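You operate a simulated robot arm through the tools that you are given. There is no shell and no other tool. Be economical: measure what you need, move in short steps, check, and stop when the job is done.

The job below is to be done with a simulated two-armed robot. You get a single attempt, and the scene is never put back.

Task
Move the green basin to the green worktop, then soak the red tumbler in the sink, 2 pumps of soap.
Fine: both hands on the basin, one at each end; plug in, water about to the blue line, tap off, soap into the water; the tumbler ends standing in the sink. Set down upright: red tumbler.
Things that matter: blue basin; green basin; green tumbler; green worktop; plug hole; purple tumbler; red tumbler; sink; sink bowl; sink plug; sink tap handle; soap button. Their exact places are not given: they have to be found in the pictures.

Only the result counts: the job must be done as asked and must still hold three seconds after the hand-in. Knocking over, shifting, dropping, spilling or breaking anything else fails it.

Robot
Two 7-joint arms with two-finger parallel grippers on one trunk, on a base that drives. Base frame: it is fixed to the floor where the robot stands at the start and does not move with it; the origin is under the middle of the robot, x ahead of it, y to its left, z up; the surface under the hand at the start is at about z = 0.68. Lengths are in m, angles in rad, forces in N, time in s.
The left shoulder is at the start at [0.05, 0.187, 1.035], the right one opposite. With the tool pointing down near the work surface each hand reaches from about 0.1 to 0.66 m from the robot's upright axis, wherever it stands, measured 20 degrees to its own side. Places, roughly: green tumbler [-1.25, 0.25, 1.25]; green worktop [-1.2, -0.8, 0.8]; plug hole [-1.2, -0.1, 0.6]; purple tumbler [-1.25, 0.5, 1.25]; sink [-1.2, -0.2, 0.7]; sink bowl [-1.2, -0.2, 0.6]; sink tap handle [-1.5, -0.2, 0.9]; soap button [-1.4, -0.1, 1.1]. Payload 3.43 kg a hand.
The TCP of each hand is the grasp point between the finger pads, 0.03 m short of the fingertips. In the tool frame z runs along the fingers and y along their closing line. The gripper opens to 0.094 m. The fingers are 0.028 m wide and 0.01 m thick; the gripper's body (0.05 by 0.096 m) begins 0.055 m behind the TCP.
Orientation is that of the tool frame in the base frame, as [roll, pitch, yaw] about the fixed x, y, z axes, in that order (R = Rz(yaw) Ry(pitch) Rx(roll)). With the fingers straight down and closing along the base's y, the tool's x points along the base's -x, its y along +y and its z along -z.

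Tools
- The arms move only by the tool drive_tool. It takes "left_plan", "right_plan" or both (then of equal length, played together; a hand with none holds still); each is a list of rows, each a list of 7 numbers: the shift along the base's x, y, z in m, then the turn, a rotation vector about the base's x, y, z in rad, then the finger opening in m, from 0 to 0.094. In form: [[tx, ty, tz, ax, ay, az, gripper], ...]. A call has 1 to 10 rows; each row shifts and turns the commanded pose from where the row before left it. Rows are played at 5 a second. More than 0.05 m and 0.15 rad between two rows, or a gripper value outside its range, and nothing of the call is played. Where a pose cannot be reached the arm comes as near as it can. A force on the tool above 90 N (or 10 N above the force at the start of the call, whichever is more), or a blocked arm, ends the call early, and 0.2 s more pass. Each finger travels about 0.153 m/s and halts on what it meets, pressing with about 20 N; the grip force reading is that of the motor and also rises with nothing between the fingers. The clock runs only during rows and for 0.2 s after the last one: add rows that do not move to give the fingers time. The reply holds the time, the measured pose of the TCP, the force on the tool along the base axes, the opening and the grip force, in the units named above and with some noise, with the torque about the TCP (base axes, N m) and any sound that the robot's microphone picked up, and new pictures: "pictures" is both (left out), scene, wrist or none (wrist: the cameras of the hands that moved).
- Cameras (640 x 400 px; columns grow to the right, rows downward): "scene" is now at [0.1455, 0.0144, 1.1962]; the picture's right is [0.16, -0.99, 0.00], its down [-0.56, -0.09, -0.82] and it looks along [0.81, 0.13, -0.57] (base axes); focal length 218 px, centre (320, 200). "left" rides on the left gripper at [0.076, -0.014, -0.102] in its tool frame; the picture's right is [0.18, 0.98, 0.00], its down [-0.75, 0.14, -0.64] and it looks along [-0.63, 0.12, 0.77] (tool axes); focal length 243 px, centre (320, 200). "right" rides on the right gripper at [0.076, 0.014, -0.103] in its tool frame; the picture's right is [-0.18, 0.98, 0.00], its down [-0.75, -0.14, -0.64] and it looks along [-0.63, -0.12, 0.77] (tool axes); focal length 243 px, centre (320, 200).
- move_column(by): slides the trunk up (or, below 0, down) by that many m; the arms and the scene camera ride with it, the base frame stays. It gives what a move gives, with no picture.
- roll_base(legs): drives the robot by 1 to 6 legs, each [ahead, left, turn to the left] in m, m and rad, along the robot's own axes; the way and the turn of a leg run together, so that a leg with both is an arc; at most 1.5 m and 3.142 rad a leg. The arms and the cameras ride along, it lands a little off, and it stops where it bumps. It gives what a move gives, and a new picture of the scene camera.
- turn_head(pan, tilt): turns the head with the scene camera to pan (to the left, within 1.396 rad either way) and tilt (down, from -0.506 to 1.204), counted from straight ahead of the robot. It gives what a move gives, and a new picture of the scene camera.
- measure_at(camera, pixels): for up to 12 pixels [column, row] of the newest picture of that camera ("zoom" is the newest enlarged one), the place [x, y, z] in the base frame of the surface seen there, good to about 0.002 m. It takes no simulated time.
- zoom(camera, box): a new picture of the part [left, top, right, bottom] of that camera's present view, enlarged. It takes no simulated time.
- finish_job(): hands the job in; it is judged then, once.

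Go step by step. Measure first, check grasps and placings, and put right what went wrong. The budget is 80 turns and 260 pictures, counting those below and the enlarged ones. Unless the task says otherwise, let go and move clear before handing in, and close with one line.

The tools are called after "Request:" by a JSON object that holds its "fn" and its "kwargs". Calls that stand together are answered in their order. drive_tool: Moves the arms, as the interface text tells. Its arguments: {"type":"object","properties":{"left_plan":{"type":"array"},"right_plan":{"type":"array"},"pictures":{"type":"string","enum":["both","scene","wrist","none"]}},"required":[]} The other tools are called the same way: move_column (by) slides the trunk up or down; roll_base (legs) drives the base; turn_head (pan, tilt) turns the head that bears the scene camera; measure_at (camera, pixels) gives the place of the surface under pixels of a picture; zoom (camera, box) takes an enlarged picture of a part of a camera's view; finish_job () hands the job in.

At the start:

```text
time_s: 0.0
left_tool_pos: [0.3699, 0.3862, 1.0051]
left_ee_rot: [-3.141, -0.001, 3.141]
left_wrist_force: [0.9, -0.3, -0.6]
left_ft_torque: [-0.01, 0.04, -0.04]
left_grip_width: 0.0943
left_grip_force: 0.1
right_tool_pos: [0.4032, -0.0016, 1.0458]
right_ee_rot: [-3.141, 0.001, 3.141]
right_wrist_force: [-0.5, 0.1, -0.1]
right_ft_torque: [-0.01, 0.01, 0.01]
right_grip_width: 0.0941
right_grip_force: 0.0
trunk travel left (down, up): [-0.25, 0.182]
robot x, y, heading: [-0.0007, -0.0003, -0.001]
head pan, tilt: [0.157, 0.6]
```

scene: 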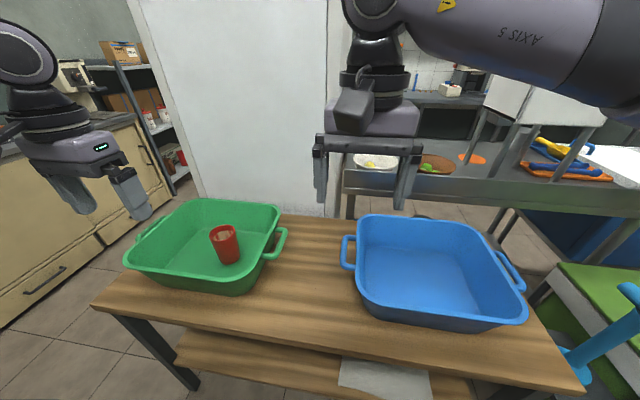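
right: 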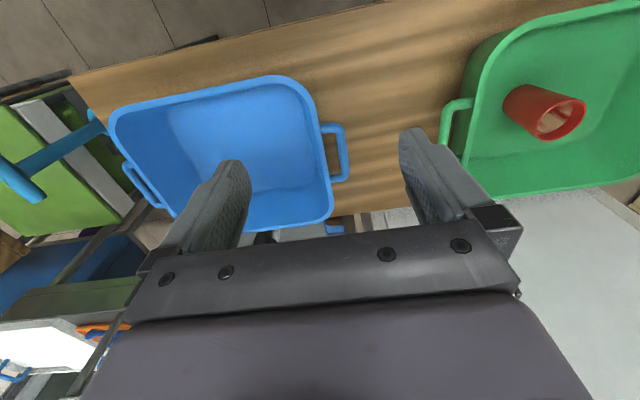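
left: 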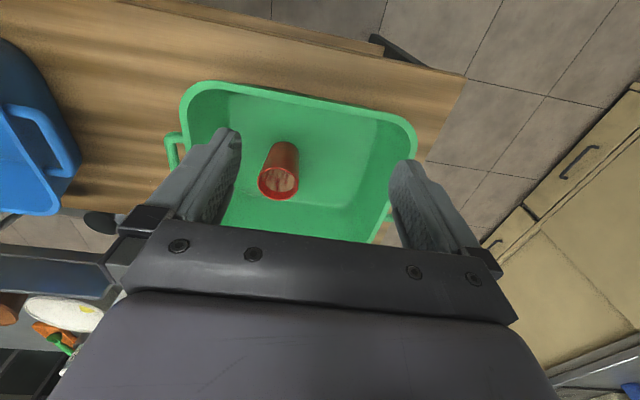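

The green basin (about 205,245) has the red tumbler in it (225,245) and handles near (278,243) and (150,228). I'll measure these before moving.

Request:
{"fn": "measure_at", "kwargs": {"camera": "scene", "pixels": [[285, 233], [284, 245], [268, 256], [150, 228], [128, 258], [235, 290], [205, 200], [222, 230], [230, 255], [200, 240], [300, 290], [275, 208]]}}

Request:
{"fn": "zoom", "kwargs": {"camera": "scene", "box": [100, 180, 320, 310]}}

Request:
{"fn": "zoom", "kwargs": {"camera": "left", "box": [140, 60, 460, 260]}}

```text
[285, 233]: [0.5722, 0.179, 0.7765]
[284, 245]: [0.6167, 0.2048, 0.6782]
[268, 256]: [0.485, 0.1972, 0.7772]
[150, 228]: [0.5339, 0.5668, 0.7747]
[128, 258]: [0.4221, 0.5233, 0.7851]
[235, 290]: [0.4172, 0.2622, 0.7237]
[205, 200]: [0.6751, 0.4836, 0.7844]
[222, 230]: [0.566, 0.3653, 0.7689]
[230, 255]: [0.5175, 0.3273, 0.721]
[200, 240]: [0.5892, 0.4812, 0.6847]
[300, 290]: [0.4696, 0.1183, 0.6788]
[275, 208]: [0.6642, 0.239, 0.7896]
```

```text
2.91 times, centred on (210, 245) of scene
```

zoom: 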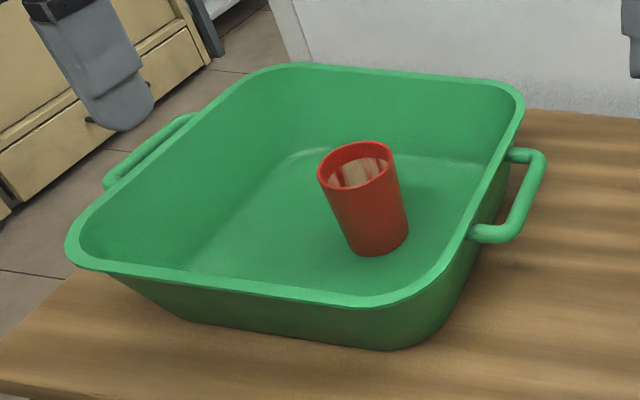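

```text
2.00 times, centred on (300, 160) of left
```

zoom: 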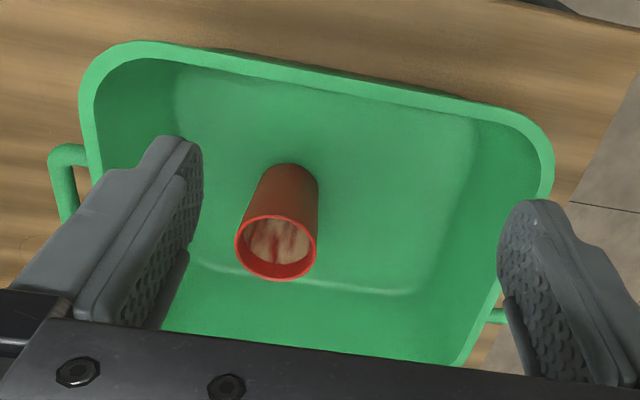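

The handles are horizontal bars at about z=0.777; I'll measure the bar ends and rim more precisely.

Request:
{"fn": "measure_at", "kwargs": {"camera": "zoom", "pixels": [[56, 165], [66, 205], [75, 150], [498, 312], [490, 318], [90, 170], [120, 50], [300, 85], [540, 140], [545, 190], [530, 200]]}}

Request:
{"fn": "zoom", "kwargs": {"camera": "scene", "box": [100, 180, 320, 310]}}

```text
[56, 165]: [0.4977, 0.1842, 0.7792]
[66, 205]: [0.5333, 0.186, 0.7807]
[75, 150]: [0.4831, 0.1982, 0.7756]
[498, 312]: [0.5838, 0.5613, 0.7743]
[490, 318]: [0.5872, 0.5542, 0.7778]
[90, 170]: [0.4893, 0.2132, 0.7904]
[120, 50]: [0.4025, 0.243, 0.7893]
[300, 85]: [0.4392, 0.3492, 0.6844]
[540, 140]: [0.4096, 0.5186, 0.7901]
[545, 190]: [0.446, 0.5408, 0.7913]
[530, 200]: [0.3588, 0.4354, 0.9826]
```

```text
2.91 times, centred on (210, 245) of scene
```

zoom: 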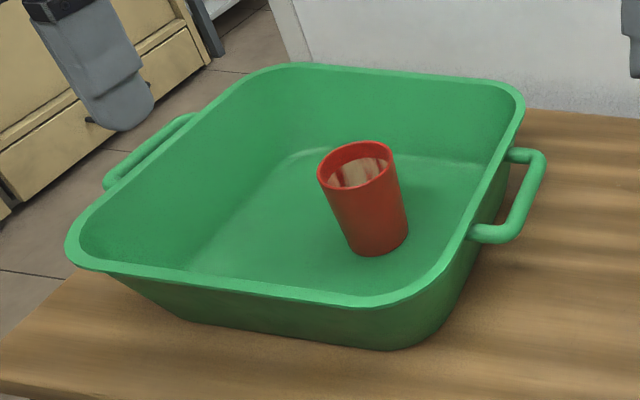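

Request:
{"fn": "measure_at", "kwargs": {"camera": "zoom", "pixels": [[541, 162], [533, 190], [520, 222], [490, 235], [520, 154], [110, 183], [140, 155], [180, 122], [160, 137], [500, 180], [90, 210], [520, 110]]}}

```text
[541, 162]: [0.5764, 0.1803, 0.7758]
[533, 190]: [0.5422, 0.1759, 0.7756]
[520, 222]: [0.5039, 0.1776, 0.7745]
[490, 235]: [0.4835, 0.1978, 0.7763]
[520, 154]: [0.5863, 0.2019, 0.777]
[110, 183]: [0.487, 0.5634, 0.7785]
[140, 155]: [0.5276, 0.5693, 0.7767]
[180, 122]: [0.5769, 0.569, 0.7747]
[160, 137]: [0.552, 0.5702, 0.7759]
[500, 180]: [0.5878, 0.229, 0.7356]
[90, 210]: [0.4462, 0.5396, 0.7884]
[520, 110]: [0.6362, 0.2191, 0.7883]
```

The basin is nearly square to me: its bars are at (0.535,0.180) and (0.533,0.568), z≈0.775. First I'll look around by turning the robot towards the sink side.

Request:
{"fn": "turn_head", "kwargs": {"pan": 1.39, "tilt": 0.5}}

Request:
{"fn": "turn_head", "kwargs": {"pan": -1.39, "tilt": 0.5}}

```text
time_s: 1.4
left_tool_pos: [0.3719, 0.387, 1.0038]
left_ee_rot: [-3.141, 0.001, 3.141]
left_wrist_force: [0.1, 0.3, 0.4]
left_ft_torque: [0.02, 0.0, 0.02]
left_grip_width: 0.0941
left_grip_force: 0.0
right_tool_pos: [0.4035, -0.0016, 1.0472]
right_ee_rot: [-3.139, 0.0, 3.141]
right_wrist_force: [-1.0, 0.1, 0.4]
right_ft_torque: [0.02, -0.01, -0.01]
right_grip_width: 0.0941
right_grip_force: 0.0
trunk travel left (down, up): [-0.25, 0.182]
robot x, y, heading: [-0.0022, 0.0001, 0.002]
head pan, tilt: [1.389, 0.499]
```

scene: 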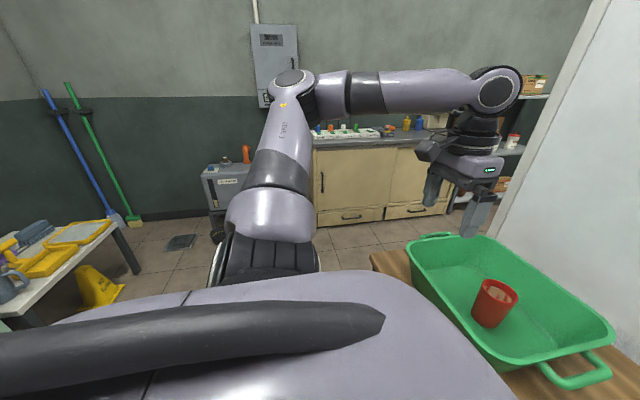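

```text
time_s: 3.9
left_tool_pos: [0.3718, 0.3864, 1.0039]
left_ee_rot: [-3.141, 0.0, -3.141]
left_wrist_force: [0.2, 0.0, -0.1]
left_ft_torque: [0.01, 0.01, 0.04]
left_grip_width: 0.094
left_grip_force: 0.1
right_tool_pos: [0.4035, -0.0008, 1.0463]
right_ee_rot: [3.141, 0.0, 3.139]
right_wrist_force: [0.4, 0.3, -0.1]
right_ft_torque: [-0.01, 0.01, 0.01]
right_grip_width: 0.0942
right_grip_force: 0.0
trunk travel left (down, up): [-0.25, 0.182]
robot x, y, heading: [-0.0011, 0.0046, -0.002]
head pan, tilt: [-1.389, 0.499]
```

scene: 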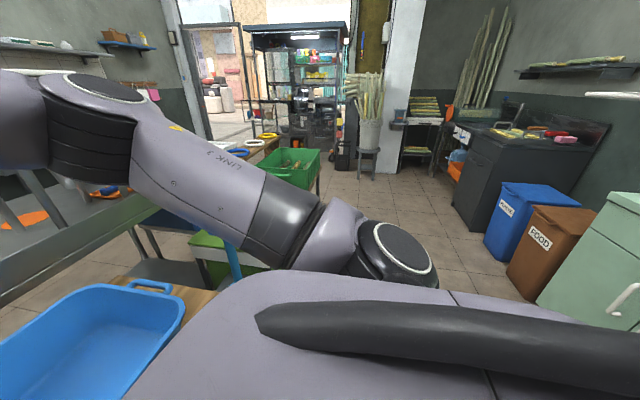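

Left and front are open, and a mint-coloured cabinet stands at the right rear. I'll back off a little and turn round to see the sink.

Request:
{"fn": "turn_head", "kwargs": {"pan": 0, "tilt": 0.5}}

Request:
{"fn": "roll_base", "kwargs": {"legs": [[-0.1, 0, 0], [0, 0, 3.14]]}}

```text
time_s: 5.4
left_tool_pos: [0.3716, 0.3857, 1.0027]
left_ee_rot: [3.141, 0.001, -3.14]
left_wrist_force: [1.0, -0.7, -0.3]
left_ft_torque: [0.02, -0.01, 0.0]
left_grip_width: 0.0941
left_grip_force: 0.1
right_tool_pos: [0.4035, -0.0017, 1.0464]
right_ee_rot: [-3.141, -0.002, 3.139]
right_wrist_force: [0.3, 0.2, 0.0]
right_ft_torque: [0.0, 0.03, 0.01]
right_grip_width: 0.0942
right_grip_force: 0.2
trunk travel left (down, up): [-0.25, 0.182]
robot x, y, heading: [0.0002, 0.0038, -0.003]
head pan, tilt: [0.0, 0.499]
```

scene: 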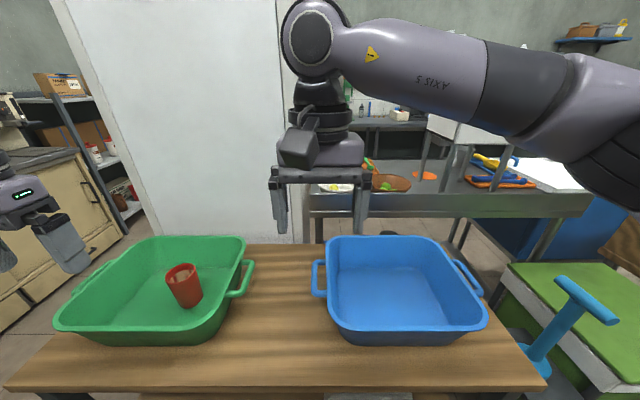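

```text
time_s: 13.9
left_tool_pos: [-0.4726, -0.384, 1.0037]
left_ee_rot: [3.141, 0.0, -0.007]
left_wrist_force: [-0.7, 0.1, -0.5]
left_ft_torque: [0.05, -0.02, 0.0]
left_grip_width: 0.0942
left_grip_force: 0.0
right_tool_pos: [-0.5015, 0.0037, 1.0477]
right_ee_rot: [-3.141, -0.002, -0.009]
right_wrist_force: [-0.9, 0.8, -0.3]
right_ft_torque: [0.02, 0.03, -0.03]
right_grip_width: 0.0942
right_grip_force: 0.0
trunk travel left (down, up): [-0.25, 0.182]
robot x, y, heading: [-0.1001, 0.0013, 3.14]
head pan, tilt: [0.0, 0.499]
```

scene: 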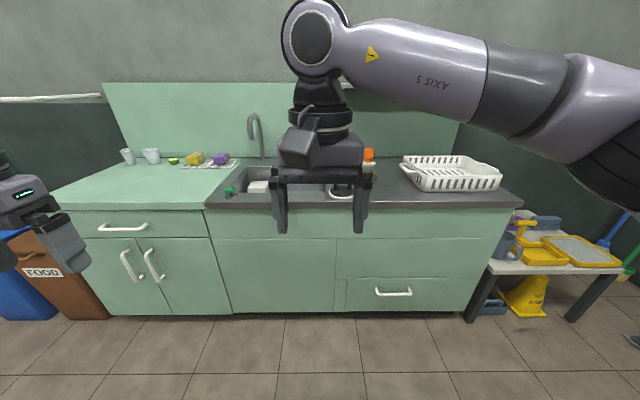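

Now the sink unit is in view, with the green worktop at left (about 140,185). I'll measure it.

Request:
{"fn": "measure_at", "kwargs": {"camera": "scene", "pixels": [[60, 205], [205, 203], [225, 170], [130, 172], [150, 190], [127, 158], [152, 156], [173, 161], [230, 190], [255, 186], [340, 190], [262, 150]]}}

Request:
{"fn": "measure_at", "kwargs": {"camera": "scene", "pixels": [[368, 155], [235, 205], [515, 200], [450, 160], [450, 185], [195, 160], [185, 166], [100, 190], [208, 185], [214, 195], [250, 120], [180, 200]]}}

Request:
{"fn": "zoom", "kwargs": {"camera": "scene", "box": [40, 90, 300, 250]}}

Request:
{"fn": "zoom", "kwargs": {"camera": "scene", "box": [200, 100, 400, 225]}}

```text
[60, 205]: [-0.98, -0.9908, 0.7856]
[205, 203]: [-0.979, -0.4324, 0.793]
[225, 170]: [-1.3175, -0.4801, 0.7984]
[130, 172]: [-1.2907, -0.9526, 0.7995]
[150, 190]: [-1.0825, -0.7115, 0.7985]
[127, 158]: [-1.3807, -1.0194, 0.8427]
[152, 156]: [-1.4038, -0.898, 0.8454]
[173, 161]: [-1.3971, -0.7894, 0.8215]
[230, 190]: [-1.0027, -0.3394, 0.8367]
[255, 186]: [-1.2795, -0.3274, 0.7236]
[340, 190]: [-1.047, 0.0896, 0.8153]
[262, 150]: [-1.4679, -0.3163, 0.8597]
```

```text
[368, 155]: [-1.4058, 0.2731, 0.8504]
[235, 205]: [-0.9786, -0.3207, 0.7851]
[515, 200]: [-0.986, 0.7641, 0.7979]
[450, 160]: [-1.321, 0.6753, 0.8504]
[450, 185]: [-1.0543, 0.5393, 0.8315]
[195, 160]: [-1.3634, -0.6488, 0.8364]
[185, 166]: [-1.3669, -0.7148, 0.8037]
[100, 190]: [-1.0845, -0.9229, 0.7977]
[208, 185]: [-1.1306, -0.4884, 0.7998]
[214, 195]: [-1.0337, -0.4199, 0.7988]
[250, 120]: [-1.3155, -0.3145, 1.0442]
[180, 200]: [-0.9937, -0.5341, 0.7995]
```

```text
2.46 times, centred on (170, 170) of scene
```

zoom: 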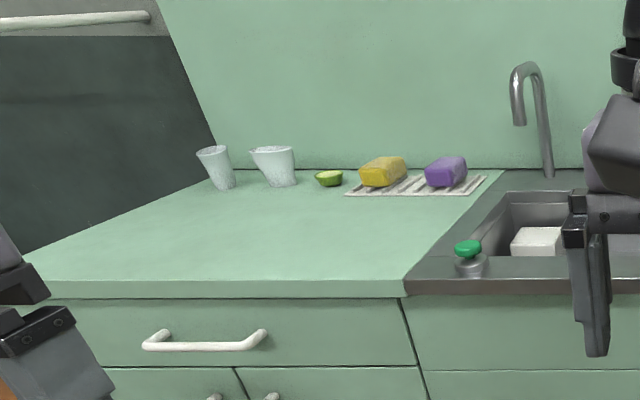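

```text
3.20 times, centred on (300, 162) of scene
```

zoom: 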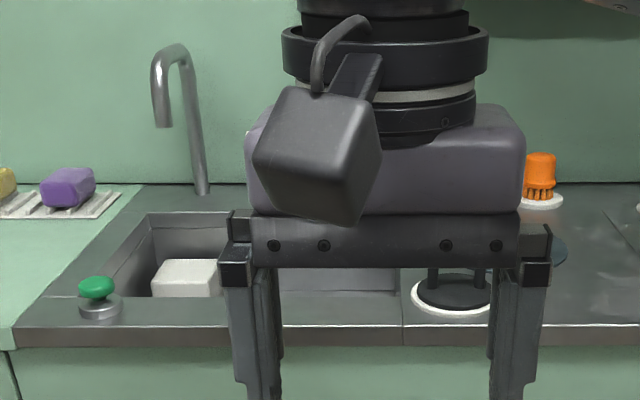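

The right gripper hides the tap area, so I'll move it to my right (+y) and look again.

Request:
{"fn": "drive_tool", "kwargs": {"right_plan": [[0.02, 0.05, -0.02, 0, 0, 0, 0.094], [0.02, 0.05, -0.02, 0, 0, 0, 0.094], [0.02, 0.05, -0.02, 0, 0, 0, 0.094], [0.02, 0.05, -0.02, 0, 0, 0, 0.094], [0.02, 0.05, 0, 0, 0, 0, 0.094], [0.02, 0.05, 0, 0, 0, 0, 0.094], [0, 0.05, 0, 0, 0, 0, 0.094], [0, 0.05, 0, 0, 0, 0, 0.094]], "pictures": "none"}}

Request:
{"fn": "turn_head", "kwargs": {"pan": 0.05, "tilt": 0.4}}

Request:
{"fn": "zoom", "kwargs": {"camera": "scene", "box": [200, 110, 400, 235]}}

```text
refused: row 1 steps farther than a row can; nothing moved
```

```text
time_s: 14.5
left_tool_pos: [-0.4738, -0.3848, 1.0038]
left_ee_rot: [3.14, 0.002, -0.006]
left_wrist_force: [0.3, 0.4, -0.6]
left_ft_torque: [0.02, 0.01, 0.01]
left_grip_width: 0.0939
left_grip_force: 0.0
right_tool_pos: [-0.5021, 0.0022, 1.045]
right_ee_rot: [-3.14, 0.001, -0.007]
right_wrist_force: [0.0, 0.2, 0.2]
right_ft_torque: [-0.02, 0.02, 0.01]
right_grip_width: 0.0942
right_grip_force: 0.1
trunk travel left (down, up): [-0.25, 0.182]
robot x, y, heading: [-0.0963, -0.0018, 3.132]
head pan, tilt: [0.051, 0.4]
```

scene: 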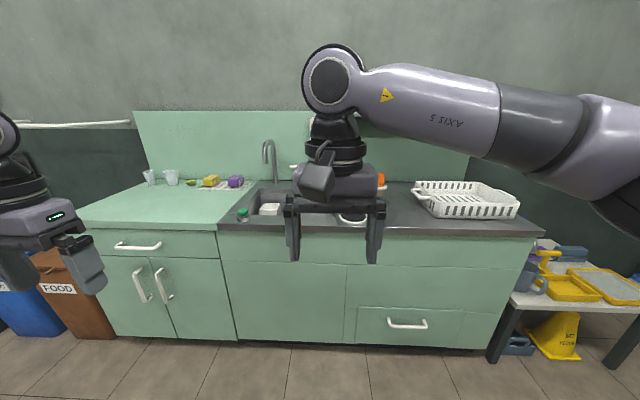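

```text
3.20 times, centred on (300, 172) of scene
```

zoom: 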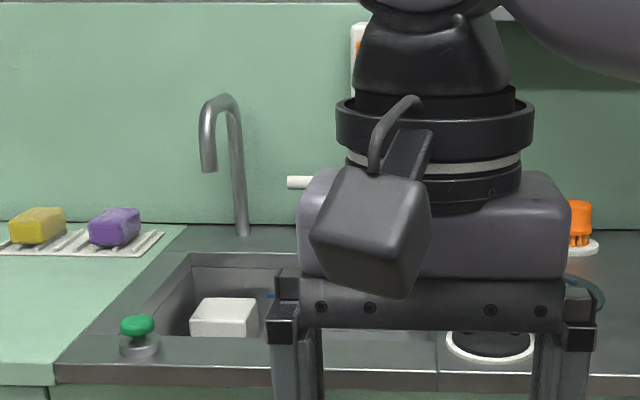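

Steps must be at most 0.05 in norm; retrying with the right hand moved +y.

Request:
{"fn": "drive_tool", "kwargs": {"right_plan": [[0, 0.049, 0, 0, 0, 0, 0.094], [0, 0.049, 0, 0, 0, 0, 0.094], [0, 0.049, 0, 0, 0, 0, 0.094], [0, 0.049, 0, 0, 0, 0, 0.094], [0, 0.049, 0, 0, 0, 0, 0.094], [0, 0.049, 0, 0, 0, 0, 0.094], [0, 0.049, 0, 0, 0, 0, 0.094], [0, 0.049, 0, 0, 0, 0, 0.094]], "pictures": "scene"}}

Request:
{"fn": "zoom", "kwargs": {"camera": "scene", "box": [220, 110, 420, 235]}}

```text
time_s: 16.3
left_tool_pos: [-0.4738, -0.3848, 1.0041]
left_ee_rot: [3.14, 0.0, -0.006]
left_wrist_force: [-0.2, 0.7, 0.0]
left_ft_torque: [0.05, -0.02, -0.01]
left_grip_width: 0.094
left_grip_force: 0.0
right_tool_pos: [-0.5005, 0.3954, 1.0464]
right_ee_rot: [3.141, 0.001, -0.008]
right_wrist_force: [0.0, 0.2, 0.5]
right_ft_torque: [0.02, 0.0, -0.02]
right_grip_width: 0.0943
right_grip_force: 0.1
trunk travel left (down, up): [-0.25, 0.182]
robot x, y, heading: [-0.0952, -0.0025, 3.133]
head pan, tilt: [0.051, 0.4]
```

scene: 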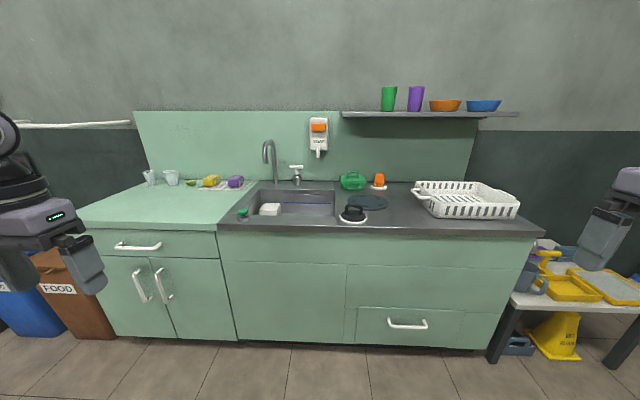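

```text
3.20 times, centred on (320, 172) of scene
```

zoom: 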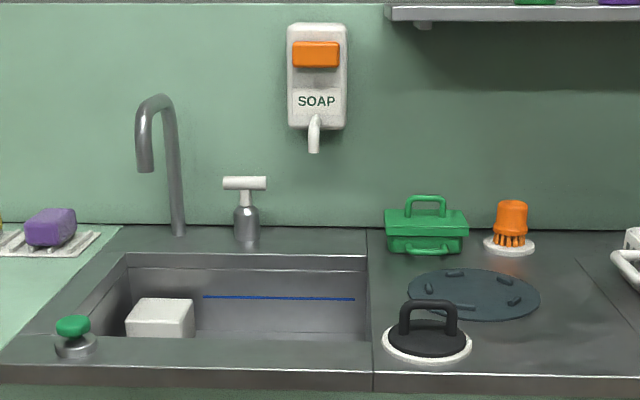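

Now visible: the soap button (316,54 in zoom), tap lever (245,183), plug with handle (428,335) and blue line (280,298). I'll measure.

Request:
{"fn": "measure_at", "kwargs": {"camera": "zoom", "pixels": [[316, 54], [314, 148], [228, 183], [262, 183], [244, 196], [246, 225], [405, 312], [453, 312], [428, 302], [428, 352], [72, 325], [145, 165]]}}

Request:
{"fn": "measure_at", "kwargs": {"camera": "zoom", "pixels": [[205, 296], [353, 299], [280, 320], [280, 335], [160, 308], [366, 345], [366, 258], [125, 258], [100, 345], [160, 330], [130, 322], [190, 305]]}}

```text
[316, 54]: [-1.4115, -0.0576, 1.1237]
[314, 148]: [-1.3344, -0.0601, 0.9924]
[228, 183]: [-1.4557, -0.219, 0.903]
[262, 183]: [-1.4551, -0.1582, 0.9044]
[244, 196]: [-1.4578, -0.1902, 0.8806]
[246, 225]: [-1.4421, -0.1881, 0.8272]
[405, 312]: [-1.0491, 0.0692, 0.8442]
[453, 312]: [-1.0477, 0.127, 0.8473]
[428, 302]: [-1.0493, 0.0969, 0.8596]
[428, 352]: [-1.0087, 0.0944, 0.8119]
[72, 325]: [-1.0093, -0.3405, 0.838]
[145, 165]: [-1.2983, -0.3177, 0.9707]
```

```text
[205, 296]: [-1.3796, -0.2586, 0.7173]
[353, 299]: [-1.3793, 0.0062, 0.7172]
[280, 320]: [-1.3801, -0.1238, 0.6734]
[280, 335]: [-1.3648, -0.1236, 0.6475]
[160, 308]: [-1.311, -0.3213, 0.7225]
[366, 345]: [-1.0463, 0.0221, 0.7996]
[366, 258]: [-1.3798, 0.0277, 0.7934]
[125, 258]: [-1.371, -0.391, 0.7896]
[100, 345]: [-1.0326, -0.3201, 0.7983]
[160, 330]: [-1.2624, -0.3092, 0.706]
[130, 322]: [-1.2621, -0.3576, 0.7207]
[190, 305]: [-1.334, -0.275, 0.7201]
```

I have the layout: worktop z≈0.80 with free area x −0.99..−1.33, blue line z=0.717, plug at (−1.05,0.097). Now I'll turn back and stand square to the green basin (y≈0.374).

Request:
{"fn": "roll_base", "kwargs": {"legs": [[0, 0, -3.133], [0.0, 0.375, 0]]}}

Request:
{"fn": "turn_head", "kwargs": {"pan": 0, "tilt": 0.75}}

```text
time_s: 27.6
left_tool_pos: [0.2837, 0.7584, 1.0031]
left_ee_rot: [3.142, -0.001, 3.126]
left_wrist_force: [-0.5, 0.0, 0.4]
left_ft_torque: [-0.02, -0.01, 0.03]
left_grip_width: 0.0941
left_grip_force: 0.0
right_tool_pos: [0.306, -0.0197, 1.0461]
right_ee_rot: [-3.139, -0.001, 3.124]
right_wrist_force: [-0.3, 0.1, -0.2]
right_ft_torque: [0.03, 0.0, 0.01]
right_grip_width: 0.0937
right_grip_force: 0.1
trunk travel left (down, up): [-0.25, 0.182]
robot x, y, heading: [-0.0918, 0.3785, -0.016]
head pan, tilt: [0.051, 0.4]
```

scene: 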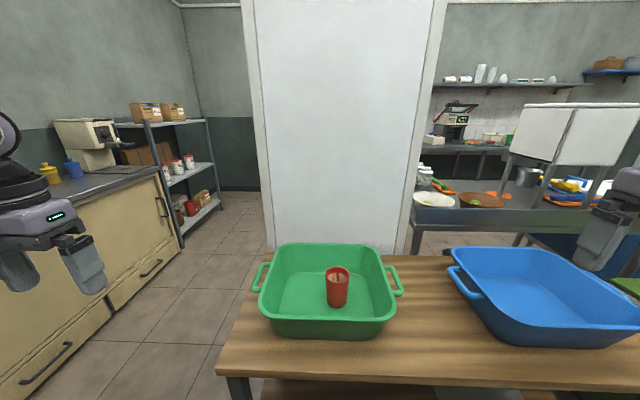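

```text
time_s: 28.4
left_tool_pos: [0.283, 0.7577, 1.003]
left_ee_rot: [3.14, -0.001, 3.124]
left_wrist_force: [0.4, 0.5, 0.0]
left_ft_torque: [0.0, 0.02, -0.02]
left_grip_width: 0.0941
left_grip_force: 0.0
right_tool_pos: [0.305, -0.0207, 1.0469]
right_ee_rot: [-3.141, 0.0, 3.125]
right_wrist_force: [-0.1, -0.1, 0.4]
right_ft_torque: [0.02, 0.0, 0.0]
right_grip_width: 0.0939
right_grip_force: 0.1
trunk travel left (down, up): [-0.25, 0.182]
robot x, y, heading: [-0.093, 0.3769, -0.015]
head pan, tilt: [0.0, 0.75]
```

scene: 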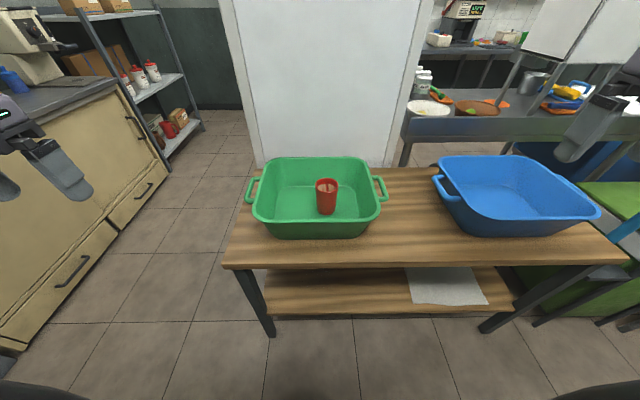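

Facing the basin squarely; its bars show at (253,188) and (382,188). I'll roll 0.09 closer with a small heading correction.

Request:
{"fn": "roll_base", "kwargs": {"legs": [[0.09, 0, 0.015]]}}

Request:
{"fn": "zoom", "kwargs": {"camera": "scene", "box": [200, 130, 440, 280]}}

```text
time_s: 29.5
left_tool_pos: [0.3667, 0.7642, 1.0036]
left_ee_rot: [-3.141, -0.001, -3.142]
left_wrist_force: [-0.4, -0.1, 0.3]
left_ft_torque: [-0.02, 0.01, -0.01]
left_grip_width: 0.0941
left_grip_force: 0.0
right_tool_pos: [0.3995, -0.0151, 1.0457]
right_ee_rot: [-3.14, 0.001, 3.138]
right_wrist_force: [0.2, -0.2, -0.3]
right_ft_torque: [0.01, 0.04, 0.01]
right_grip_width: 0.0941
right_grip_force: 0.1
trunk travel left (down, up): [-0.25, 0.182]
robot x, y, heading: [-0.0052, 0.3751, 0.004]
head pan, tilt: [0.0, 0.75]
```

scene: 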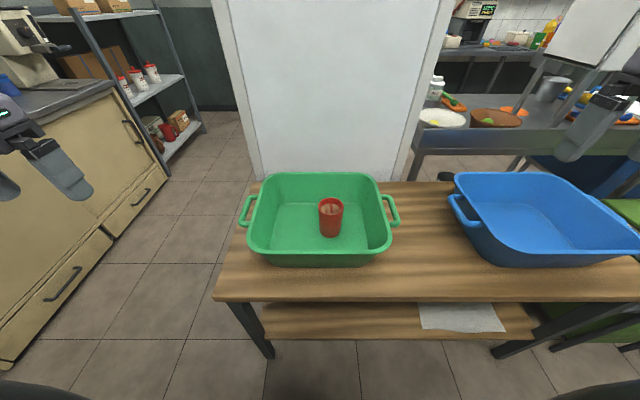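

```text
2.67 times, centred on (320, 205) of scene
```

zoom: 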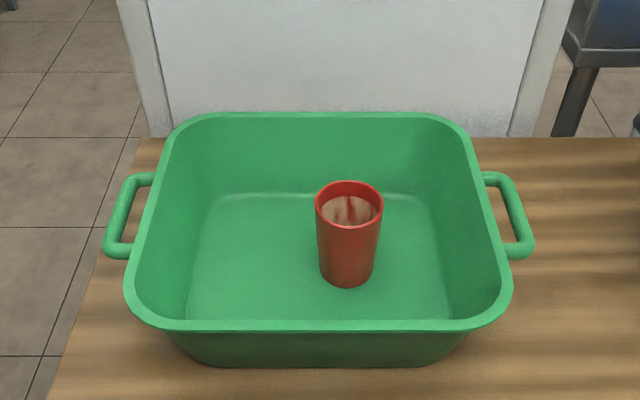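

Request:
{"fn": "measure_at", "kwargs": {"camera": "zoom", "pixels": [[130, 185], [120, 215], [110, 242], [145, 200], [135, 235], [508, 185], [517, 215], [526, 242], [490, 200], [500, 230], [350, 185], [325, 385]]}}

```text
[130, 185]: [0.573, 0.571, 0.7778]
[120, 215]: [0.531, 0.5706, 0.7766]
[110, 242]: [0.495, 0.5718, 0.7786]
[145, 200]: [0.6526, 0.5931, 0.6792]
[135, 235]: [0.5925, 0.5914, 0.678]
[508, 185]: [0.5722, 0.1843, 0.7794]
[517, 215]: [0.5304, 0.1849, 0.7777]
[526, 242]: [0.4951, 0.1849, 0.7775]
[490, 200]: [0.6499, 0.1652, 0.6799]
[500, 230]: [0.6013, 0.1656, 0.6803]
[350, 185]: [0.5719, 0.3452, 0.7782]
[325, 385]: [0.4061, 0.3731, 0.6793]
```

Left bar at (0.533,0.571) and right bar at (0.533,0.184), tops z≈0.778. I'll bring both hands above the bars with the fingers opened to 0.03.

Request:
{"fn": "drive_tool", "kwargs": {"left_plan": [[0.0208, -0.024, -0.019, 0, 0, 0, 0.06], [0.0208, -0.024, -0.019, 0, 0, 0, 0.03], [0.0208, -0.024, -0.019, 0, 0, 0, 0.03], [0.0208, -0.024, -0.019, 0, 0, 0, 0.03], [0.0208, -0.024, -0.019, 0, 0, 0, 0.03], [0.0208, -0.024, -0.019, 0, 0, 0, 0.03], [0.0208, -0.024, -0.019, 0, 0, 0, 0.03], [0.0208, -0.024, -0.019, 0, 0, 0, 0.03]], "right_plan": [[0.0167, 0.0244, -0.0245, 0, 0, 0, 0.06], [0.0167, 0.0244, -0.0245, 0, 0, 0, 0.03], [0.0167, 0.0244, -0.0245, 0, 0, 0, 0.03], [0.0167, 0.0244, -0.0245, 0, 0, 0, 0.03], [0.0167, 0.0244, -0.0245, 0, 0, 0, 0.03], [0.0167, 0.0244, -0.0245, 0, 0, 0, 0.03], [0.0167, 0.0244, -0.0245, 0, 0, 0, 0.03], [0.0167, 0.0244, -0.0245, 0, 0, 0, 0.03]]}}

```text
time_s: 31.3
left_tool_pos: [0.501, 0.6001, 0.8621]
left_ee_rot: [-3.141, 0.001, 3.141]
left_wrist_force: [0.6, -0.4, 0.3]
left_ft_torque: [0.01, 0.02, -0.06]
left_grip_width: 0.0299
left_grip_force: 0.0
left hand out of reach, approached as far as the arm can: row 7, 8
right_tool_pos: [0.5333, 0.1799, 0.8494]
right_ee_rot: [-3.14, 0.0, 3.137]
right_wrist_force: [0.5, 0.1, -0.5]
right_ft_torque: [0.02, 0.01, -0.01]
right_grip_width: 0.0299
right_grip_force: 0.0
trunk travel left (down, up): [-0.25, 0.182]
robot x, y, heading: [-0.0051, 0.3775, -0.002]
head pan, tilt: [0.0, 0.75]
```

scene: 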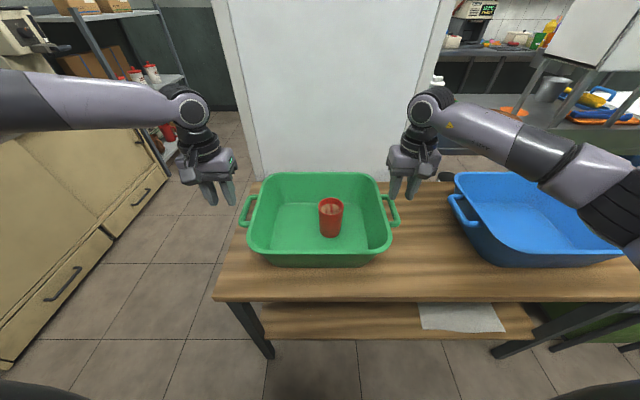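
right: 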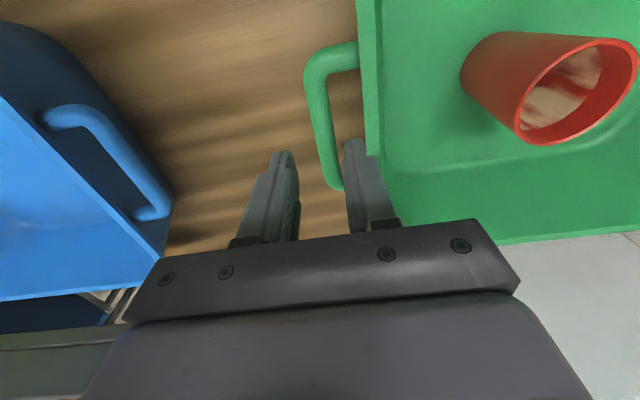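
left: 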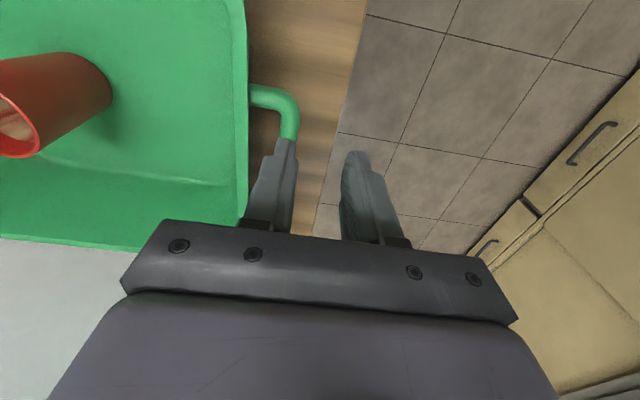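

The right hand sits over its bar, but the left stopped short at (0.501,0.600). I'll try nudging it toward the bar by a different route.

Request:
{"fn": "drive_tool", "kwargs": {"left_plan": [[0, -0.015, 0.03, 0, 0, 0, 0.03], [0, -0.015, 0.03, 0, 0, 0, 0.03], [0.015, 0, 0, 0, 0, 0, 0.03], [0.017, 0, 0, 0, 0, 0, 0.03]], "pictures": "none"}}

```text
time_s: 32.3
left_tool_pos: [0.5069, 0.5909, 0.9257]
left_ee_rot: [-3.139, 0.002, -3.141]
left_wrist_force: [0.5, -0.7, -0.2]
left_ft_torque: [-0.01, -0.01, 0.01]
left_grip_width: 0.0301
left_grip_force: 0.0
left hand out of reach, approached as far as the arm can: row 1, 2, 3, 4
right_tool_pos: [0.5342, 0.1801, 0.8501]
right_ee_rot: [-3.14, 0.0, 3.137]
right_wrist_force: [0.1, 0.7, -0.2]
right_ft_torque: [-0.02, -0.01, 0.0]
right_grip_width: 0.0301
right_grip_force: 0.1
trunk travel left (down, up): [-0.25, 0.182]
robot x, y, heading: [-0.0077, 0.3762, -0.002]
head pan, tilt: [0.0, 0.75]
```

It still seems limited by its posture, so I'll retract the left hand inward and approach the bar straight from behind.

Request:
{"fn": "drive_tool", "kwargs": {"left_plan": [[-0.04, -0.015, 0.02, 0, 0, 0, 0.03], [-0.045, -0.015, 0, 0, 0, 0, 0.03], [-0.045, -0.015, 0, 0, 0, 0, 0.03], [-0.045, 0, 0, 0, 0, 0, 0.03], [0.045, 0, 0, 0, 0, 0, 0.03], [0.045, 0, 0, 0, 0, 0, 0.03], [0.045, 0, 0, 0, 0, 0, 0.03], [0.045, 0, 0, 0, 0, 0, 0.03]], "pictures": "scene"}}

```text
time_s: 34.1
left_tool_pos: [0.4892, 0.5704, 0.9463]
left_ee_rot: [-3.14, 0.0, -3.141]
left_wrist_force: [-0.1, 0.0, -0.7]
left_ft_torque: [0.02, 0.02, 0.0]
left_grip_width: 0.0299
left_grip_force: 0.1
left hand out of reach, approached as far as the arm can: row 7, 8
right_tool_pos: [0.5337, 0.1796, 0.8503]
right_ee_rot: [-3.14, 0.0, 3.14]
right_wrist_force: [-0.3, -0.4, 0.3]
right_ft_torque: [0.02, -0.03, 0.01]
right_grip_width: 0.0299
right_grip_force: 0.0
trunk travel left (down, up): [-0.25, 0.182]
robot x, y, heading: [-0.0036, 0.376, 0.001]
head pan, tilt: [0.0, 0.75]
```

scene: 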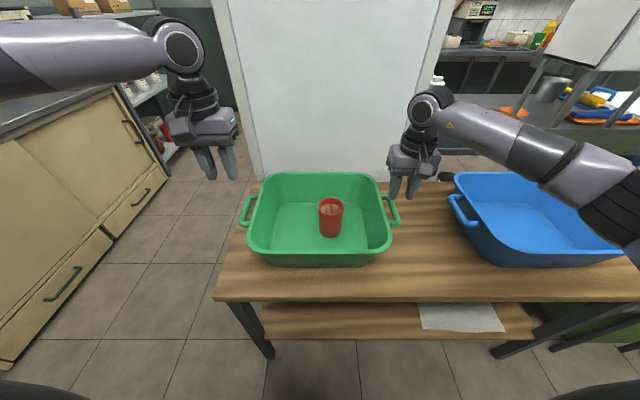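

The left arm seems to be at the end of its extension, so I'll roll 0.06 m closer; both hands are still well above everything.

Request:
{"fn": "roll_base", "kwargs": {"legs": [[0.06, 0, 0]]}}

```text
time_s: 35.2
left_tool_pos: [0.54, 0.5712, 0.944]
left_ee_rot: [-3.141, 0.0, -3.14]
left_wrist_force: [0.7, -0.6, 0.2]
left_ft_torque: [-0.01, -0.01, 0.0]
left_grip_width: 0.03
left_grip_force: 0.2
right_tool_pos: [0.5834, 0.1787, 0.8483]
right_ee_rot: [-3.14, 0.0, 3.135]
right_wrist_force: [0.8, 1.1, 0.3]
right_ft_torque: [0.01, 0.01, -0.01]
right_grip_width: 0.03
right_grip_force: 0.0
trunk travel left (down, up): [-0.25, 0.182]
robot x, y, heading: [0.0458, 0.376, 0.003]
head pan, tilt: [0.0, 0.75]
stopped in leg 1: the robot was blocked; the commanded pose is now the measured one
```

scene: 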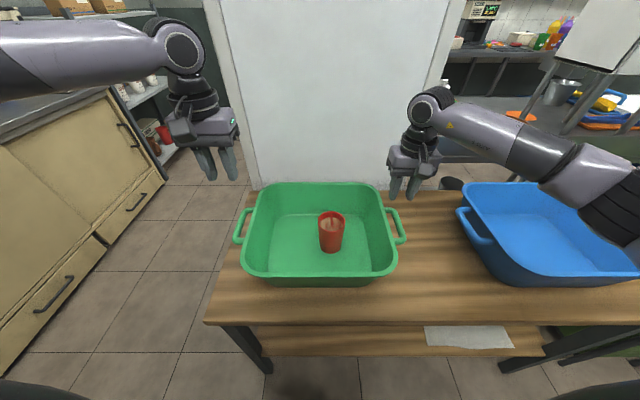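

The base touched the table at x≈0.046, so I'll back off 1 cm and re-measure whether the basins shifted.

Request:
{"fn": "roll_base", "kwargs": {"legs": [[-0.012, 0, 0]]}}

Request:
{"fn": "zoom", "kwargs": {"camera": "scene", "box": [200, 130, 440, 280]}}

```text
time_s: 36.0
left_tool_pos: [0.5291, 0.5694, 0.9433]
left_ee_rot: [-3.14, 0.001, -3.141]
left_wrist_force: [0.0, 0.4, 0.4]
left_ft_torque: [0.01, 0.0, -0.01]
left_grip_width: 0.0302
left_grip_force: 0.0
right_tool_pos: [0.5723, 0.1777, 0.8487]
right_ee_rot: [-3.141, -0.003, 3.14]
right_wrist_force: [-0.3, 0.8, 1.4]
right_ft_torque: [0.03, 0.0, -0.02]
right_grip_width: 0.0302
right_grip_force: 0.1
trunk travel left (down, up): [-0.25, 0.182]
robot x, y, heading: [0.0322, 0.3768, -0.004]
head pan, tilt: [0.0, 0.75]
```

scene: 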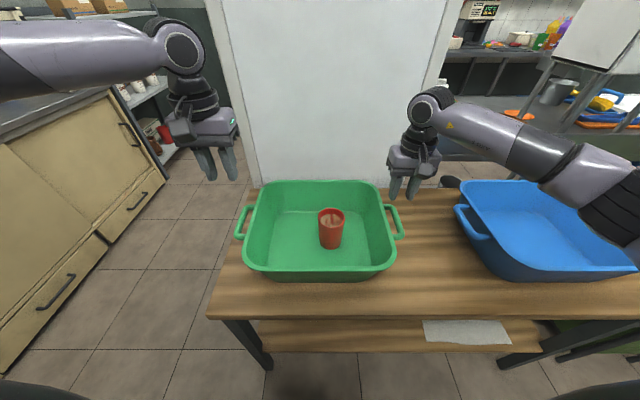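

```text
2.67 times, centred on (320, 205) of scene
```

zoom: 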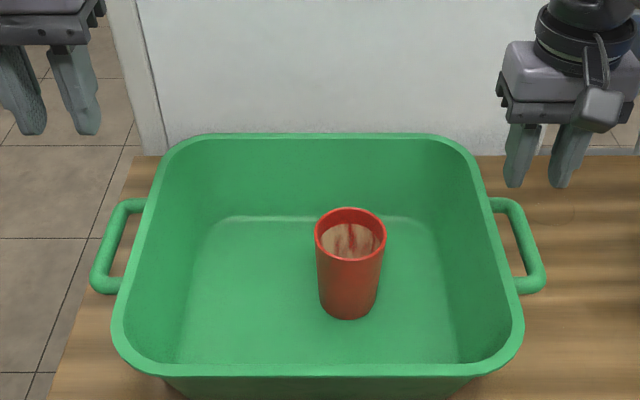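

Request:
{"fn": "measure_at", "kwargs": {"camera": "zoom", "pixels": [[121, 215], [110, 245], [100, 272], [518, 215], [527, 245], [537, 272], [140, 215], [128, 250], [498, 215], [511, 260]]}}

```text
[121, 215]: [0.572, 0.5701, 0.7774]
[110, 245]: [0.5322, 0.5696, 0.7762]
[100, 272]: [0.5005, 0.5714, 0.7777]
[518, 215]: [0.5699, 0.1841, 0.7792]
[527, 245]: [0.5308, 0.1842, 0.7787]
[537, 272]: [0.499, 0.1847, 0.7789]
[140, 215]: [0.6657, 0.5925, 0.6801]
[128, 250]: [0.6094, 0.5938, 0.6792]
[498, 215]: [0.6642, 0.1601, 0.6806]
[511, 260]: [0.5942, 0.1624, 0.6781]
```

Nothing shifted. Aligning: left to (0.533,0.571) and right to (0.533,0.183), fingertips just above the bars, then check with the wrist cameras.

Request:
{"fn": "drive_tool", "kwargs": {"left_plan": [[0.004, 0.002, -0.03, 0, 0, 0, 0.03], [0, 0, -0.033, 0, 0, 0, 0.03], [0, 0, -0.033, 0, 0, 0, 0.03], [0, 0, -0.032, 0, 0, 0, 0.03], [0, 0, 0, 0, 0, 0, 0.03]], "right_plan": [[-0.039, 0.005, 0, 0, 0, 0, 0.03], [0, 0, 0, 0, 0, 0, 0.03], [0, 0, -0.015, 0, 0, 0, 0.03], [0, 0, -0.018, 0, 0, 0, 0.03], [0, 0, 0, 0, 0, 0, 0.03]]}}

```text
time_s: 37.2
left_tool_pos: [0.5152, 0.5902, 0.8249]
left_ee_rot: [-3.14, 0.0, -3.141]
left_wrist_force: [0.4, 0.3, -0.1]
left_ft_torque: [0.0, -0.01, -0.01]
left_grip_width: 0.0302
left_grip_force: 0.1
left hand out of reach, approached as far as the arm can: row 2, 3, 4
right_tool_pos: [0.5337, 0.1845, 0.8146]
right_ee_rot: [-3.14, 0.0, 3.138]
right_wrist_force: [0.2, -0.3, -0.3]
right_ft_torque: [0.0, 0.04, 0.02]
right_grip_width: 0.03
right_grip_force: 0.2
trunk travel left (down, up): [-0.25, 0.182]
robot x, y, heading: [0.0356, 0.3749, -0.002]
head pan, tilt: [0.0, 0.75]
```

scene: 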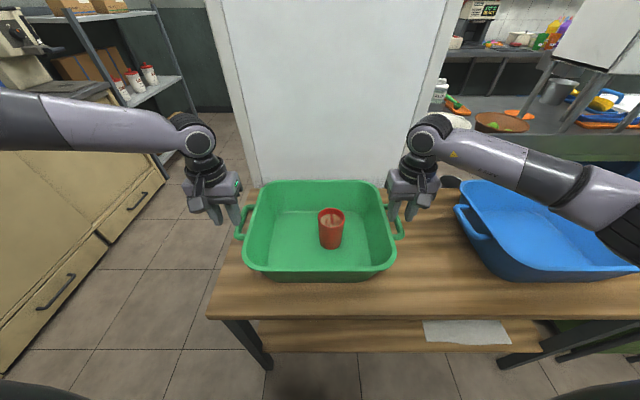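
right: 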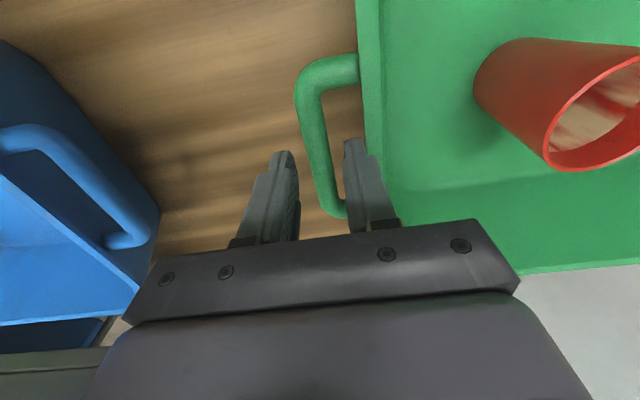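
left: 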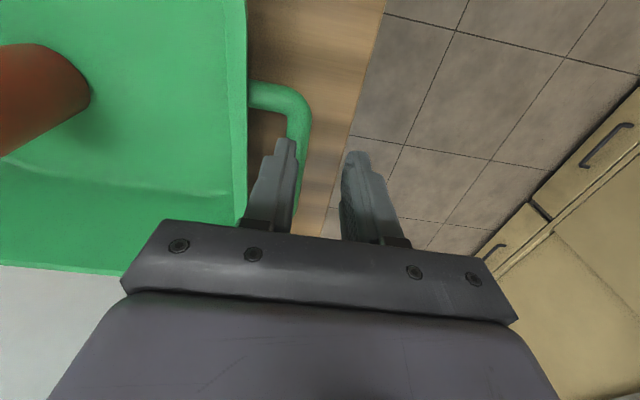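

The left arm is stuck at a joint limit in its posture, while the right, which came from the centre, had no trouble. I'll raise the left hand, draw it back and in to the middle, then bring it out to the bar.

Request:
{"fn": "drive_tool", "kwargs": {"left_plan": [[-0.015, 0, 0.045, 0, 0, 0, 0.03], [-0.015, 0, 0.045, 0, 0, 0, 0.03], [-0.015, 0, 0.045, 0, 0, 0, 0.03], [-0.025, -0.03, 0.03, 0, 0, 0, 0.03], [-0.025, -0.042, 0, 0, 0, 0, 0.03], [-0.02, -0.045, 0, 0, 0, 0, 0.03], [0, -0.049, 0, 0, 0, 0, 0.03], [0, -0.049, 0, 0, 0, 0, 0.03], [0, 0, 0, 0, 0, 0, 0.03]], "pictures": "scene"}}

```text
time_s: 39.2
left_tool_pos: [0.417, 0.5066, 0.9917]
left_ee_rot: [-3.141, -0.002, -3.14]
left_wrist_force: [1.7, 0.9, 0.4]
left_ft_torque: [0.01, -0.02, -0.01]
left_grip_width: 0.0299
left_grip_force: 0.0
left hand out of reach, approached as far as the arm can: row 6, 7, 8
right_tool_pos: [0.5329, 0.1837, 0.8139]
right_ee_rot: [-3.14, -0.003, 3.137]
right_wrist_force: [-0.1, -0.4, -0.1]
right_ft_torque: [0.01, 0.03, 0.0]
right_grip_width: 0.03
right_grip_force: 0.1
trunk travel left (down, up): [-0.25, 0.182]
robot x, y, heading: [0.0308, 0.3773, -0.003]
head pan, tilt: [0.0, 0.75]
```

scene: 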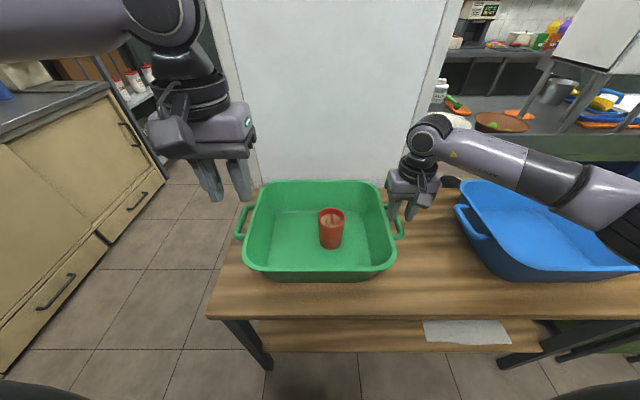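

This looks like a wrist-yaw limit: it blocks inward motion at any height. I'll turn the left gripper clockwise about vertical, since a 180° flip gives the same finger line.

Request:
{"fn": "drive_tool", "kwargs": {"left_plan": [[0, 0.03, 0, 0, 0, -0.149, 0.03], [0, 0.03, 0, 0, 0, -0.149, 0.03], [0, 0, 0, 0, 0, -0.149, 0.03], [0, 0, 0, 0, 0, -0.149, 0.03], [0, 0, 0, 0, 0, -0.149, 0.03], [0, 0, 0, 0, 0, -0.149, 0.03], [0, 0, 0, 0, 0, -0.149, 0.03], [0, 0, 0, 0, 0, -0.149, 0.03], [0, 0, 0, 0, 0, -0.149, 0.03], [0, 0, 0, 0, 0, -0.149, 0.03]], "pictures": "scene"}}

```text
time_s: 41.4
left_tool_pos: [0.4164, 0.5662, 0.9911]
left_ee_rot: [-3.141, 0.001, 1.651]
left_wrist_force: [0.9, 0.2, -0.1]
left_ft_torque: [-0.01, -0.01, 0.03]
left_grip_width: 0.0302
left_grip_force: 0.0
right_tool_pos: [0.5328, 0.1833, 0.8144]
right_ee_rot: [-3.14, -0.002, 3.136]
right_wrist_force: [-0.4, 0.3, 0.1]
right_ft_torque: [0.02, 0.0, -0.02]
right_grip_width: 0.03
right_grip_force: 0.1
trunk travel left (down, up): [-0.25, 0.182]
robot x, y, heading: [0.0325, 0.3778, -0.003]
head pan, tilt: [0.0, 0.75]
```

scene: 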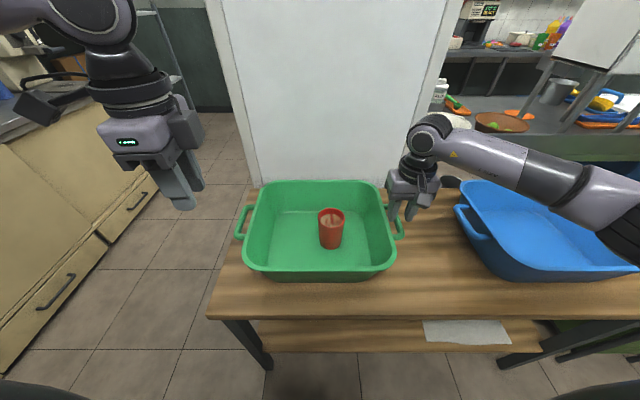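

The wrist turned freely; I'll continue to the full flip.

Request:
{"fn": "drive_tool", "kwargs": {"left_plan": [[0, 0, 0, 0, 0, -0.149, 0.03], [0, 0, 0, 0, 0, -0.149, 0.03], [0, 0, 0, 0, 0, -0.149, 0.03], [0, 0, 0, 0, 0, -0.149, 0.03], [0, 0, 0, 0, 0, -0.149, 0.03], [0, 0, 0, 0, 0, -0.149, 0.03], [0, 0, 0, 0, 0, -0.149, 0.03], [0, 0, 0, 0, 0, -0.149, 0.03], [0, 0, 0, 0, 0, -0.149, 0.03], [0, 0, 0, 0, 0, -0.149, 0.03]], "pictures": "none"}}

Request:
{"fn": "drive_tool", "kwargs": {"left_plan": [[0, 0, 0, 0, 0, -0.149, 0.03], [0.029, 0.001, -0.03, 0, 0, -0.012, 0.03], [0.029, 0.001, -0.035, 0, 0, 0, 0.03], [0.029, 0.001, -0.035, 0, 0, 0, 0.03], [0.029, 0.001, -0.035, 0, 0, 0, 0.03], [0, 0, -0.02, 0, 0, 0, 0.03], [0, 0, -0.02, 0, 0, 0, 0.03], [0, 0, 0, 0, 0, 0, 0.03]]}}

```text
time_s: 43.6
left_tool_pos: [0.4167, 0.567, 0.9907]
left_ee_rot: [3.141, 0.0, 0.156]
left_wrist_force: [-0.5, 0.2, 0.3]
left_ft_torque: [-0.01, -0.03, 0.01]
left_grip_width: 0.0302
left_grip_force: 0.0
right_tool_pos: [0.533, 0.1839, 0.8157]
right_ee_rot: [-3.139, -0.003, 3.137]
right_wrist_force: [-0.3, 0.3, 0.7]
right_ft_torque: [0.0, 0.01, -0.01]
right_grip_width: 0.0298
right_grip_force: 0.1
trunk travel left (down, up): [-0.25, 0.182]
robot x, y, heading: [0.0309, 0.3785, -0.001]
head pan, tilt: [0.0, 0.75]
```

```text
time_s: 45.4
left_tool_pos: [0.5131, 0.5886, 0.8248]
left_ee_rot: [3.139, -0.002, -0.001]
left_wrist_force: [0.1, -0.1, 0.9]
left_ft_torque: [0.0, 0.01, 0.05]
left_grip_width: 0.0303
left_grip_force: 0.0
left hand out of reach, approached as far as the arm can: row 5, 6, 7
right_tool_pos: [0.5335, 0.1847, 0.8145]
right_ee_rot: [-3.14, 0.0, 3.136]
right_wrist_force: [0.0, -0.3, 0.5]
right_ft_torque: [0.0, 0.0, 0.02]
right_grip_width: 0.0301
right_grip_force: 0.0
trunk travel left (down, up): [-0.25, 0.182]
robot x, y, heading: [0.0334, 0.3785, -0.005]
head pan, tilt: [0.0, 0.75]
```

scene: 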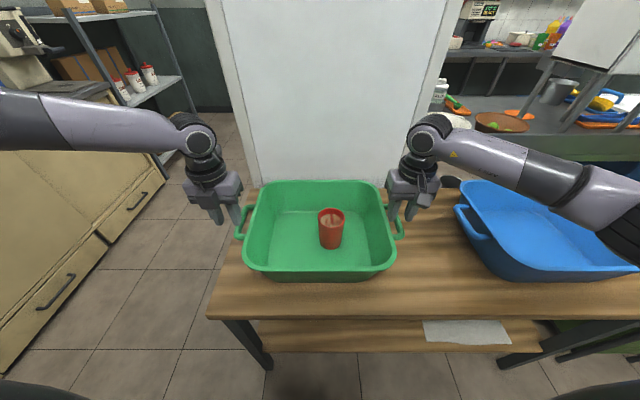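
left: 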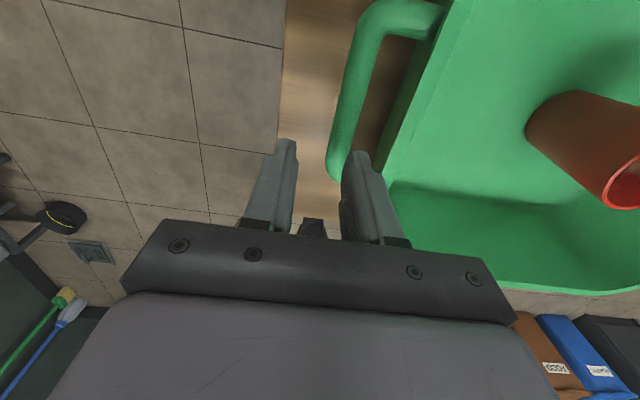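

The flip stops at the same spot, so the limit is in the arm's inward swing, not the wrist. Instead I'll raise the hands and shift the base 0.11 m to its right, so the left hand works further out to its own side.

Request:
{"fn": "drive_tool", "kwargs": {"left_plan": [[-0.02, 0.01, 0.04, 0, 0, 0, 0.03], [0, 0.01, 0.04, 0, 0, 0, 0.03]], "right_plan": [[-0.02, 0, 0.045, 0, 0, 0, 0.03], [0, 0, 0.045, 0, 0, 0, 0.03]], "pictures": "none"}}

Request:
{"fn": "roll_base", "kwargs": {"legs": [[0, -0.11, 0]]}}

```text
time_s: 46.0
left_tool_pos: [0.4944, 0.6095, 0.9066]
left_ee_rot: [-3.141, -0.001, 0.0]
left_wrist_force: [0.0, -0.2, -0.4]
left_ft_torque: [0.01, -0.03, 0.01]
left_grip_width: 0.0298
left_grip_force: 0.0
right_tool_pos: [0.5132, 0.1837, 0.9066]
right_ee_rot: [-3.14, -0.001, 3.138]
right_wrist_force: [-0.3, -0.7, -0.4]
right_ft_torque: [0.0, 0.01, 0.02]
right_grip_width: 0.0298
right_grip_force: 0.1
trunk travel left (down, up): [-0.25, 0.182]
robot x, y, heading: [0.0334, 0.3739, -0.004]
head pan, tilt: [0.0, 0.75]
```

```text
time_s: 47.6
left_tool_pos: [0.4952, 0.4989, 0.9049]
left_ee_rot: [-3.141, 0.0, 0.0]
left_wrist_force: [-0.4, -0.3, -0.1]
left_ft_torque: [0.04, 0.01, -0.02]
left_grip_width: 0.0301
left_grip_force: 0.0
right_tool_pos: [0.5137, 0.0728, 0.9052]
right_ee_rot: [-3.14, -0.003, 3.138]
right_wrist_force: [0.0, 1.4, -0.3]
right_ft_torque: [-0.03, -0.02, 0.01]
right_grip_width: 0.0301
right_grip_force: 0.1
trunk travel left (down, up): [-0.25, 0.182]
robot x, y, heading: [0.0308, 0.2656, -0.001]
head pan, tilt: [0.0, 0.75]
```

scene: 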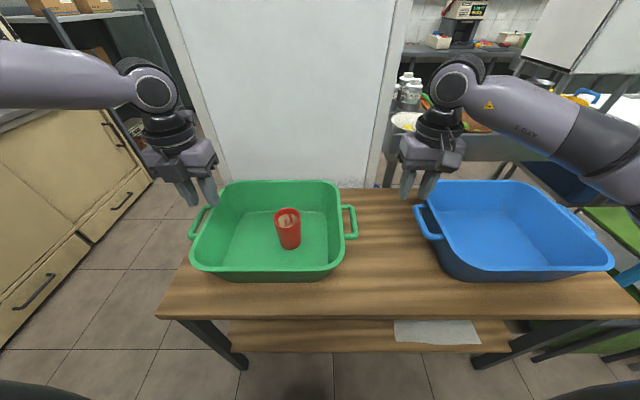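

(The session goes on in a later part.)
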